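You operate a simulated robot arm through the tools that you are given. There is no shell and no other tool. Be economical: measure what you need, move in short steps, check, and stop when the job is done.

Carry out the task below with a simulated robot arm. There is one attempt and no reset: what you move stays moved.

TASK
Open the cream drawer.
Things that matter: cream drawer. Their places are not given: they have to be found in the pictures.

It is judged by the outcome, as a careful person would: the job done as asked, and still so three seconds after it is handed in. It fails if anything else is knocked over, pushed out of place, dropped, spilled or broken.

THE ROBOT
A 6-joint arm with a two-finger parallel gripper, fixed in place. Base frame: the origin is at the foot of the arm, x ahead of it, y to its left, z up. Lengths are in cm, angles in degrees, forces in N, time in s.
With the tool pointing down near the work surface it reaches from about 24 to 66 cm from the base axis. Its first joint turns from -66.0 to 66.0 degrees. Payload 2.9 kg.
Tool frame: the origin (TCP) lies between the finger pads and is the grasp point; the fingertips stand 3 cm ahead of it; z points along the fingers, y is the line along which they close. The gripper opens to 11 cm. The fingers are 2 cm wide and 1 cm thick; the gripper's body (4.8 by 11.2 cm) begins 5.5 cm behind the TCP.
Orientation is that of the tool frame in the base frame, as [roll, pitch, yaw] about the fixed x, y, z axes, in that order (R = Rz(yaw) Ry(pitch) Rx(roll)). With the fingers straight down and closing along the base's y, the tool's x points along the base's -x, its y along +y and its z along -z.

THE INTERFACE
- The arm moves only by the tool jog_arm. Its argument "commands" is a list of rows, each a list of 7 numbers: the opening in per cent of the stroke, from 0 (shut) to 100 (fully open), then the shift along the tool's x, y, z in cm, then the turn, a rotation vector about the tool's x, y, z in degrees. In form: [[fingers, dx, dy, dz, wx, wy, wz], ...]. A call has 1 to 12 rows; each row shifts and turns the commanded pose from where the row before left it, along the tool's axes as they then stand. A row lasts 0.2 s, in which the tool goes at most 5 cm and 8.6 degrees; a call with a longer step from one row to the next is refused whole, and so is a gripper value outside its range. A pose out of reach is approached as far as the arm can. The call stops where the force on the tool passes 40 N (or 10 N more than at its start, if that is more) or the arm is blocked; 0.2 s more then pass. The fingers move at their own pace (about 10.8 cm/s each) and stop on an object; they squeeze with about 26 N. The grip force told is the motor's: it shows also when the fingers shut on nothing. Time passes only in rows, and 0.2 s behind the last, so rows that do not move let the fingers close. It gives the time, the measured TCP pose, the force on the tool (base axes), the opening and the grip force at its end, in the units of the frame above (readings bear some noise).
- Cameras (640 x 400 px; columns grow to the right, rows downward): "scene" is fixed at [7.54, 43.09, 140]; the picture's right is [-0.77, -0.64, 0.00], its down [-0.37, 0.44, -0.82] and it looks along [0.52, -0.63, -0.58] (base axes); focal length 376 px, centre (320, 200). "wrist" rides on the gripper at [-3.6, 0, -5.7] in the tool frame; the picture's right is [0.00, -1.00, 0.00], its down [0.97, 0.00, -0.24] and it looks along [0.24, 0.00, 0.97] (tool axes); focal length 218 px, centre (320, 200).
- grab_frame(camera): a new picture of that camera. No time passes.
- probe_pixels(camera, pixels): there is no depth. For up to 12 entries [column, row, z] of the newest picture of that camera ("zoom" is the newest enlarged one), the place [x, y] in the base frame at which the ray of that pixel passes the height z, good to about 0.3 cm, but the place of the scene camera against the robot may be out by one fixed shift of up to 2.5 cm in any direction. No time passes.
- close_up(camera, box): a new picture of the part [left, top, right, bottom] of that camera's present view, enlarged. No time passes.
- close_job(): hands the job in; it is judged then, once.

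Work in short steps. Measure before you move; look again where a grasp or a placing could have gone wrong, and mend it. You have 60 turns and 20 pictures in all, the two below and enlarged ones among them. Open the gripper and draw the arm clear of the work before you hand the job in, unless the task says otherwise; then end with one line.

The tools are called after "Call:" as name(argument=value, ...) on one line, values as JSON. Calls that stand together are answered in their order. jog_arm: Moves the arm, as the interface text tells. Its arguments: {"type":"object","properties":{"commands":{"type":"array"}},"required":["commands"]} The other tools are called the same way: grab_frame (camera) takes a picture; probe_pixels (camera, pixels) gives the place at which the rays of pixels pass given heights; close_up (camera, box) takes an enlarged picture of a part of a camera's view; close_job () hands the job in.

At the start:

```text
time_s: 0.0
position: [47.28, 0.57, 99.49]
tcp_rot: [179.9, -0.1, 180.0]
ft_force: [0.1, 0.4, 0.2]
opening: 11.0
gripper_force: 0.1
```

scene: 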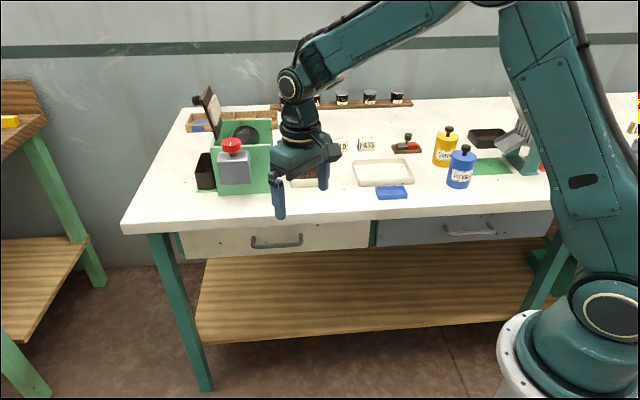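
wrist: 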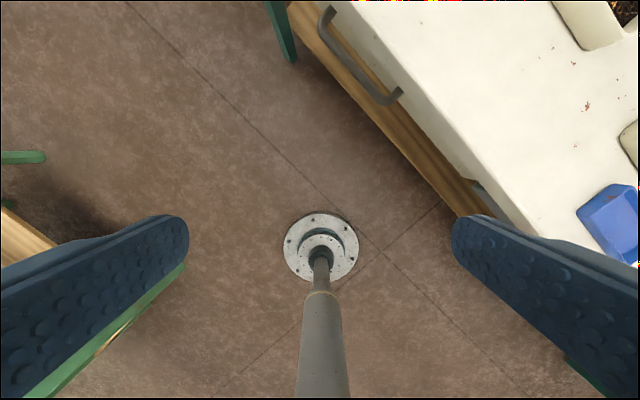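

The cream drawer's handle shows at about (252–302, 241) in the scene picture and (330–400, 10–95) in the wrist picture. I'll enlarge it and probe the table edge and handle.

Call:
close_up(camera="scene", box=[170, 190, 410, 340])

Call:
probe_pixels(camera="scene", pixels=[[122, 222, 70.5], [550, 200, 70.5], [252, 241, 64], [302, 241, 64], [252, 241, 62], [302, 241, 62]])

Call:
probe_pixels(camera="wrist", pixels=[[334, 5, 70.5], [478, 182, 70.5], [327, 12, 64], [395, 97, 64], [327, 12, 62], [395, 97, 62], [327, 12, 66], [395, 97, 66]])

```text
2.67 times, centred on (290, 265) of scene
```

zoom: 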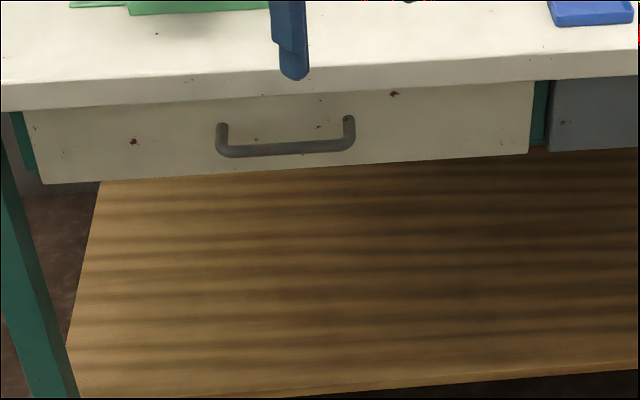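

```text
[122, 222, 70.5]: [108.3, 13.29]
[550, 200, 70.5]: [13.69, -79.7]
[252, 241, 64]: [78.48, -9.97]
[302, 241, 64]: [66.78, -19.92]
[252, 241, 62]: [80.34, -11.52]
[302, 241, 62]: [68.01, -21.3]
```

```text
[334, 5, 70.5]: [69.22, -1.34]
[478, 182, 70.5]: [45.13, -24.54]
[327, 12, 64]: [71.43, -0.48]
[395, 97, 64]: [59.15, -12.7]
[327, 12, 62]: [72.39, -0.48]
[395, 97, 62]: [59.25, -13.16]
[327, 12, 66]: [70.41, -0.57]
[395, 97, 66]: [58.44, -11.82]
```

The wrist and scene estimates disagree, so I'll look closer at the wrist view and cross-check the blue object at several heights.

Call:
close_up(camera="wrist", box=[260, 0, 580, 200])

Call:
probe_pixels(camera="scene", pixels=[[377, 199, 70.5], [408, 197, 70.5], [377, 199, 80], [408, 197, 80], [377, 199, 90], [408, 197, 90]])

Call:
probe_pixels(camera="wrist", pixels=[[577, 211, 70.5], [620, 264, 70.5], [577, 211, 80], [620, 264, 80], [577, 211, 90], [620, 264, 90]])

```text
2.00 times, centred on (420, 100) of wrist
```

zoom: 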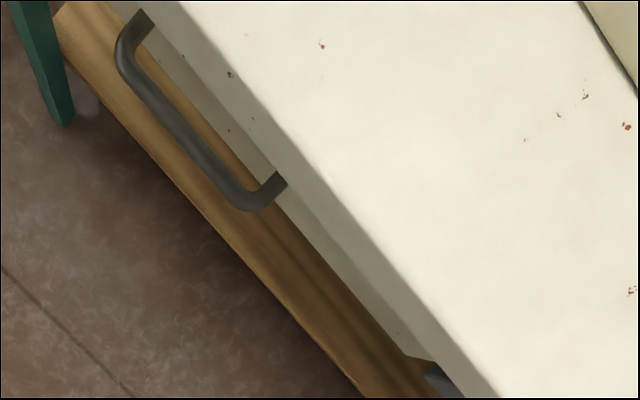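

```text
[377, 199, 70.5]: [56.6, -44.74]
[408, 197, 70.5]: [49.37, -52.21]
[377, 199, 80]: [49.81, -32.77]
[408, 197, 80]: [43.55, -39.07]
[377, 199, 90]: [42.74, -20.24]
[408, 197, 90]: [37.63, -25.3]
```

```text
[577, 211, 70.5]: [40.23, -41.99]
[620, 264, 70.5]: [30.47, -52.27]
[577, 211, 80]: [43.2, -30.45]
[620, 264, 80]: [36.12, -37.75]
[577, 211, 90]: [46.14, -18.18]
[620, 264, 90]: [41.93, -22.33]
```

The blue block's two rays agree near z≈85 rather than 70.5, so I won't trust heights until I triangulate. I turn the tool 45° so its closing axis lies normal to the table edge, partly closing the fingers, and look again.

Call:
jog_arm(commands=[[60, 0, 0, 0, 0, 0, -7.5], [60, 0, 0, 0, 0, 0, -7.5], [60, 0, 0, 0, 0, 0, -7.5], [60, 0, 0, 0, 0, 0, -7.5], [60, 0, 0, 0, 0, 0, -7.5], [60, 0, 0, 0, 0, 0, -7.5], [60, 0, 0, 0, 7.5, 0, 0], [60, 0, 0, 0, 7.5, 0, 0], [60, 0, 0, 0, 7.5, 0, 0], [60, 0, 0, 0, 7.5, 0, 0], [60, 0, 0, 0, 0, 0, 0]])

Call:
grab_frame(camera="wrist")

```text
time_s: 2.4
position: [47.4, 0.4, 99.4]
tcp_rot: [-149.9, 0.0, -135.0]
ft_force: [0.8, -0.1, 0.1]
opening: 6.61
gripper_force: 0.1
```

```text
15 pictures are left
```

wrist: 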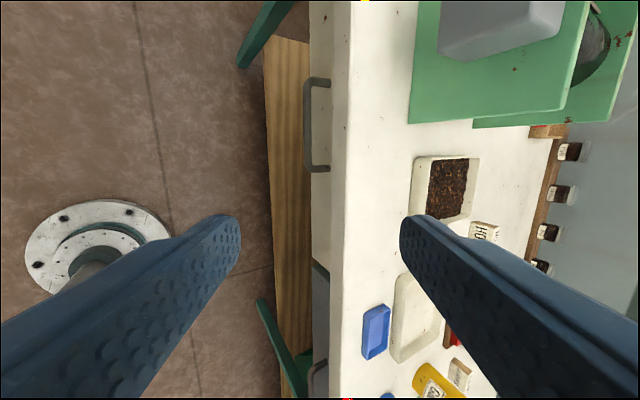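

The edge is now vertical in the wrist picture, so the 45° heading fits. The bar runs from (306,82) to (306,170); I probe it and the table edge and blue block for triangulation against the first wrist view.

Call:
probe_pixels(camera="wrist", pixels=[[306, 82, 64], [306, 168, 64], [306, 82, 74], [306, 168, 74], [306, 82, 78], [306, 168, 78], [306, 82, 82], [306, 168, 82], [345, 130, 70.5], [345, 130, 85], [363, 356, 70.5], [363, 356, 85]])

Call:
close_up(camera="wrist", box=[260, 50, 420, 200])

```text
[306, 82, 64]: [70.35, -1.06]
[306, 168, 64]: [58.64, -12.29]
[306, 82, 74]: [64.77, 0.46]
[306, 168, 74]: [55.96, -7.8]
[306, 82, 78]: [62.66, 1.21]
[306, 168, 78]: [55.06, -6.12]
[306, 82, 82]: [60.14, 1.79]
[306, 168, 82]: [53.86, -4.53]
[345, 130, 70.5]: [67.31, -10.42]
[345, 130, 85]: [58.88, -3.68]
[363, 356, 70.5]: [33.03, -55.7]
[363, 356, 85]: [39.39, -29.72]
```

```text
2.67 times, centred on (340, 125) of wrist
```

zoom: 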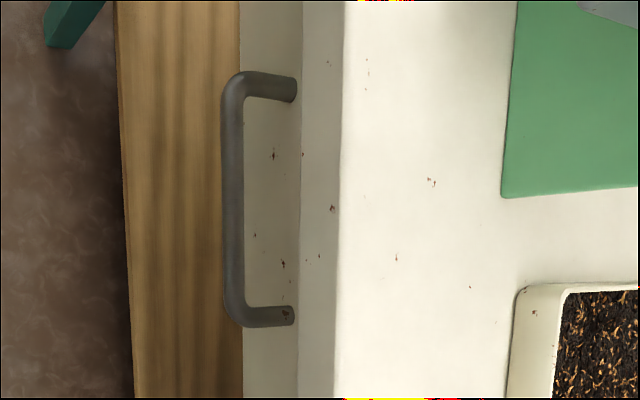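

Combined views put the tabletop near z≈85.5 and the bar near z≈75, at about (60,-4). I pull outward, lower and tilt further to view the handle more level and triangulate better.

Call:
jog_arm(commands=[[60, -0.88, 2.8, 1.16, 0, 0, 0], [60, -0.88, 2.8, 1.16, 0, 0, 0], [60, -0.88, 2.8, 1.16, 0, 0, 0], [60, -0.88, 2.8, 1.16, 0, 0, 0], [60, -0.88, 2.8, 1.16, 0, 0, 0], [60, 0, 0, 0, 7.5, 0, 0], [60, 0, 0, 0, 7.5, 0, 0], [60, 0, 0, 0, 7.5, 0, 0], [60, 0, 0, 0, 7.5, 0, 0], [60, 0, 0, 0, 0, 0, 0], [60, 0, 0, 0, 0, 0, 0]])

Call:
grab_frame(camera="wrist")

```text
time_s: 4.8
position: [43.8, 10.17, 87.4]
tcp_rot: [-119.9, 0.0, -134.9]
ft_force: [0.9, 0.5, 0.1]
opening: 6.59
gripper_force: 0.1
```

```text
13 pictures are left
```

wrist: 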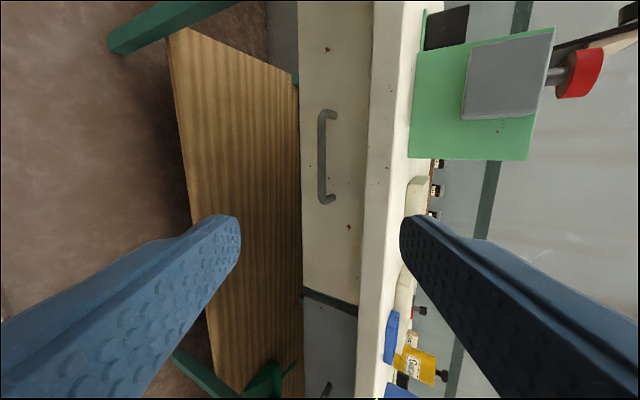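

Triangulating views 2 and 3: bar at about (60.2, -3.1, 75.5), about 1 cm under the table overhang (edge top z≈86, slab bottom ≈82.5), with ~4 cm standoff. I take a pre-grasp 12 cm back, tool 20° below horizontal.

Call:
jog_arm(commands=[[45, 0, 0, 0, 5, 0, 0], [45, 0, 0, 0, 5, 0, 0], [45, -0.55, 1.02, 2.68, 0, 0, 0], [45, -0.55, 1.02, 2.68, 0, 0, 0], [45, -0.55, 1.02, 2.68, 0, 0, 0], [45, -0.54, 1.01, 2.7, 0, 0, 0], [45, 0, 0, 0, 0, 0, 0], [45, 0, 0, 0, 0, 0, 0]])

Call:
grab_frame(camera="wrist")

Call:
grab_frame(camera="scene")

```text
time_s: 6.6
position: [51.33, 5.38, 79.74]
tcp_rot: [-109.9, 0.0, -135.1]
ft_force: [-0.2, -0.2, -0.5]
opening: 4.95
gripper_force: 0.1
```

```text
12 pictures are left
```

wrist: 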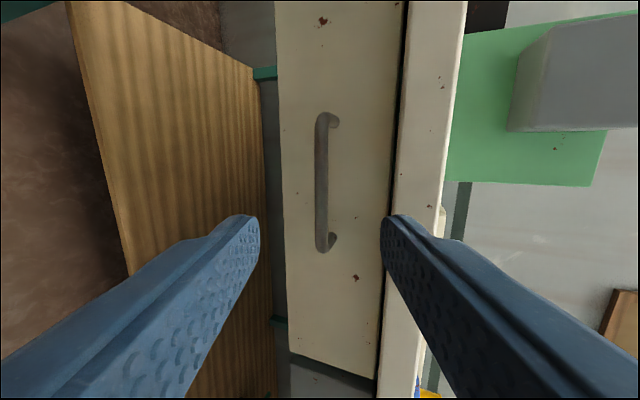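

```text
11 pictures are left
```

scene: 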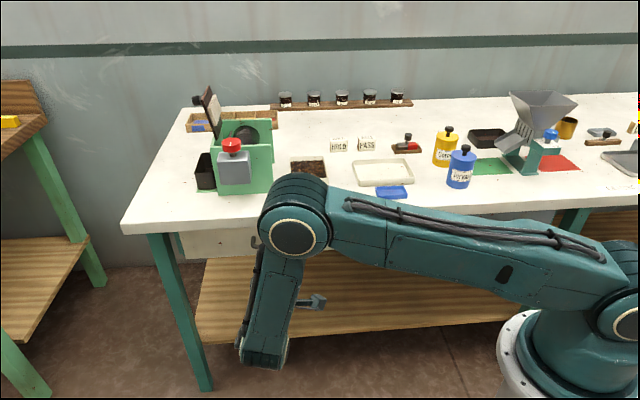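

The bar lies at column 321, right on the tool axis, about 13 cm ahead; its middle is 0.5 cm toward tool -x. I advance 12 cm in small steps.

Call:
jog_arm(commands=[[45, -0.25, 0, 2, 0, 0, 0], [45, -0.25, 0, 2, 0, 0, 0], [45, 0, 0, 2, 0, 0, 0], [45, 0, 0, 2, 0, 0, 0], [45, 0, 0, 1, 0, 0, 0], [45, 0, 0, 0, 0, 0, 0]])

Call:
grab_frame(camera="wrist")

Call:
grab_frame(camera="scene")

```text
time_s: 8.0
position: [57.63, -0.09, 76.8]
tcp_rot: [-109.9, 0.0, -135.0]
ft_force: [-0.8, 0.0, -0.7]
opening: 4.93
gripper_force: 0.0
```

```text
10 pictures are left
```

wrist: 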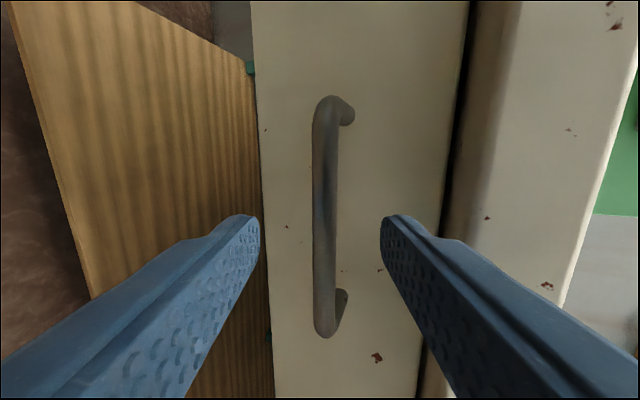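

```text
9 pictures are left
```

scene: 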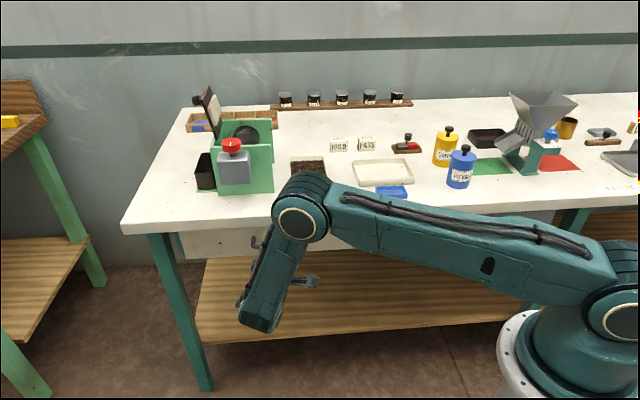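

Bar (column 325, rows 97–337) is between the fingers, about 4–5 cm ahead of the TCP. I advance 3.6 cm with a 0.2 cm correction, then close.

Call:
jog_arm(commands=[[45, 0, -0.2, 1.2, 0, 0, 0], [45, 0, 0, 1.2, 0, 0, 0], [45, 0, 0, 1.2, 0, 0, 0], [45, 0, 0, 0, 0, 0, 0], [0, 0, 0, 0, 0, 0, 0], [0, 0, 0, 0, 0, 0, 0], [0, 0, 0, 0, 0, 0, 0]])

Call:
grab_frame(camera="wrist")

```text
time_s: 9.6
position: [60.19, -2.5, 75.7]
tcp_rot: [-110.0, 0.0, -135.0]
ft_force: [2.4, 0.9, -11.3]
opening: 1.18
gripper_force: 45.3
```

```text
8 pictures are left
```

wrist: 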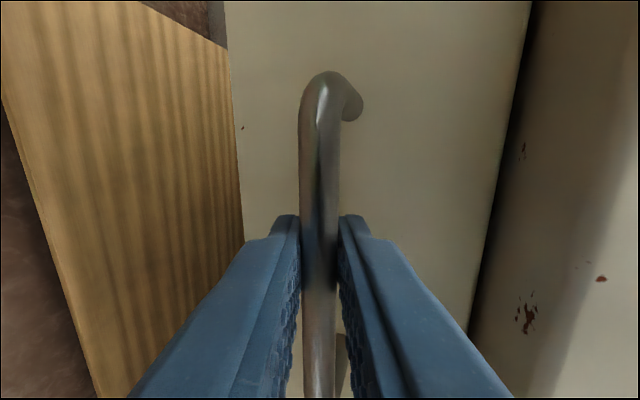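

The bar is gripped (opening 1.18 cm). I pull horizontally outward gently, 4 cm first.

Call:
jog_arm(commands=[[0, 0, 0.49, -0.94, 0, 0, 0], [0, 0, 0.342, -0.94, 0, 0, 0], [0, 0, 0.342, -0.94, 0, 0, 0], [0, 0, 0.342, -0.94, 0, 0, 0], [0, 0, 0, 0, 0, 0, 0]])

```text
time_s: 10.8
position: [57.41, 0.29, 75.69]
tcp_rot: [-110.0, 0.0, -135.1]
ft_force: [-7.9, -9.5, 5.6]
opening: 1.19
gripper_force: 44.8
```

The drawer moves with it (3.9 cm); a sideways load of ~12 N along the edge suggests a small heading error, so I ease toward tool +x while pulling on.

Call:
jog_arm(commands=[[0, 0.15, 0.25, -0.94, 0, 0, 0], [0, 0.03, 0.342, -0.94, 0, 0, 0], [0, 0.03, 0.342, -0.94, 0, 0, 0], [0, 0.03, 0.342, -0.94, 0, 0, 0], [0, 0, 0, 0, 0, 0, 0]])

Call:
grab_frame(camera="scene")

```text
time_s: 12.0
position: [54.46, 3.34, 75.7]
tcp_rot: [-110.0, 0.2, -134.8]
ft_force: [4.0, 3.1, -2.4]
opening: 1.15
gripper_force: 45.0
```

```text
7 pictures are left
```

scene: 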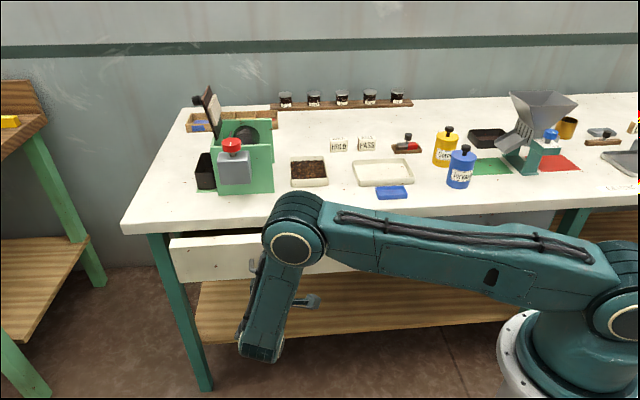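

The drawer is visibly out about 8 cm and loads are low; I continue pulling.

Call:
jog_arm(commands=[[0, 0, 0.342, -0.94, 0, 0, 0], [0, 0, 0.342, -0.94, 0, 0, 0], [0, 0, 0.342, -0.94, 0, 0, 0], [0, 0, 0.342, -0.94, 0, 0, 0], [0, 0, 0.342, -0.94, 0, 0, 0], [0, 0, 0.342, -0.94, 0, 0, 0], [0, 0, 0, 0, 0, 0, 0]])

```text
time_s: 13.6
position: [50.39, 7.57, 75.65]
tcp_rot: [-110.0, 0.1, -134.8]
ft_force: [13.6, 11.5, 0.3]
opening: 1.18
gripper_force: 44.7
```

About 14 cm out; the side load has reversed (+18 N), so I shift 0.2 cm back toward tool -x and pull 5 cm more.

Call:
jog_arm(commands=[[0, -0.2, 0, 0, 0, 0, 0], [0, 0, 0.342, -0.94, 0, 0, 0], [0, 0, 0.342, -0.94, 0, 0, 0], [0, -0.03, 0.342, -0.94, 0, 0, 0], [0, 0, 0.342, -0.94, 0, 0, 0], [0, 0, 0.342, -0.94, 0, 0, 0], [0, 0, 0, 0, 0, 0, 0]])

Call:
grab_frame(camera="scene")

```text
time_s: 15.2
position: [46.84, 10.7, 75.77]
tcp_rot: [-110.0, -0.1, -135.1]
ft_force: [6.9, 7.1, -0.3]
opening: 1.18
gripper_force: 45.1
```

```text
6 pictures are left
```

scene: 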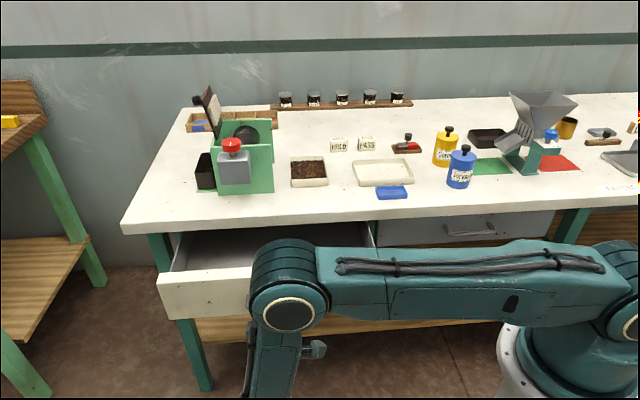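

19 cm out and clearly open. I try 3 cm more gently to see whether the stop is near.

Call:
jog_arm(commands=[[0, -0.1, 0.25, -0.7, 0, 0, 0], [0, 0, 0.25, -0.7, 0, 0, 0], [0, 0, 0.25, -0.7, 0, 0, 0], [0, 0, 0.25, -0.7, 0, 0, 0], [0, 0, 0, 0, 0, 0, 0]])

```text
time_s: 16.4
position: [44.62, 12.97, 75.61]
tcp_rot: [-110.2, -0.1, -135.1]
ft_force: [-0.6, -0.7, -13.2]
opening: 1.17
gripper_force: 45.3
```

22 cm out is ample. I release and back straight off the handle.

Call:
jog_arm(commands=[[45, 0, 0, 0, 0, 0, 0], [45, 0, 0, 0, 0, 0, 0], [45, 0, 0, 0, 0, 0, 0], [45, 0, 0, -1, 0, 0, 0], [45, 0, 0, -1.5, 0, 0, 0], [45, 0, 0, -1.5, 0, 0, 0], [45, 0, 0, -2, 0, 0, 0], [45, 0, 0, -2, 0, 0, 0], [45, 0, 0, -2, 0, 0, 0], [45, 0, 0, 0, 0, 0, 0]])

Call:
grab_frame(camera="wrist")

Call:
grab_frame(camera="scene")

```text
time_s: 18.6
position: [37.98, 19.65, 79.33]
tcp_rot: [-109.9, 0.0, -134.9]
ft_force: [0.1, 0.7, 0.4]
opening: 4.95
gripper_force: 0.0
```

```text
5 pictures are left
```

wrist: 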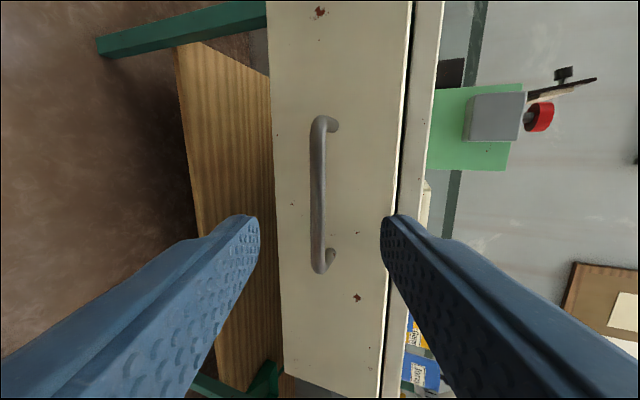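

```text
4 pictures are left
```

scene: 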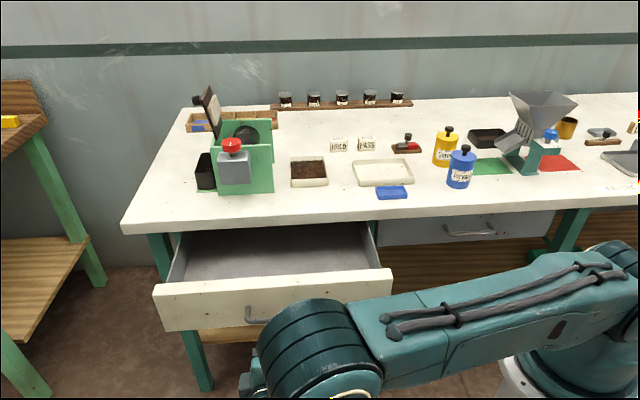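

The drawer stands open on its own, the gripper is open and about 9 cm clear of the handle, and nothing else has moved.

Call:
close_job()

```text
The job is handed in.
```

The cream drawer is open about 22 cm, the gripper is released and clear of the handle, and nothing else on the bench appears to have moved.
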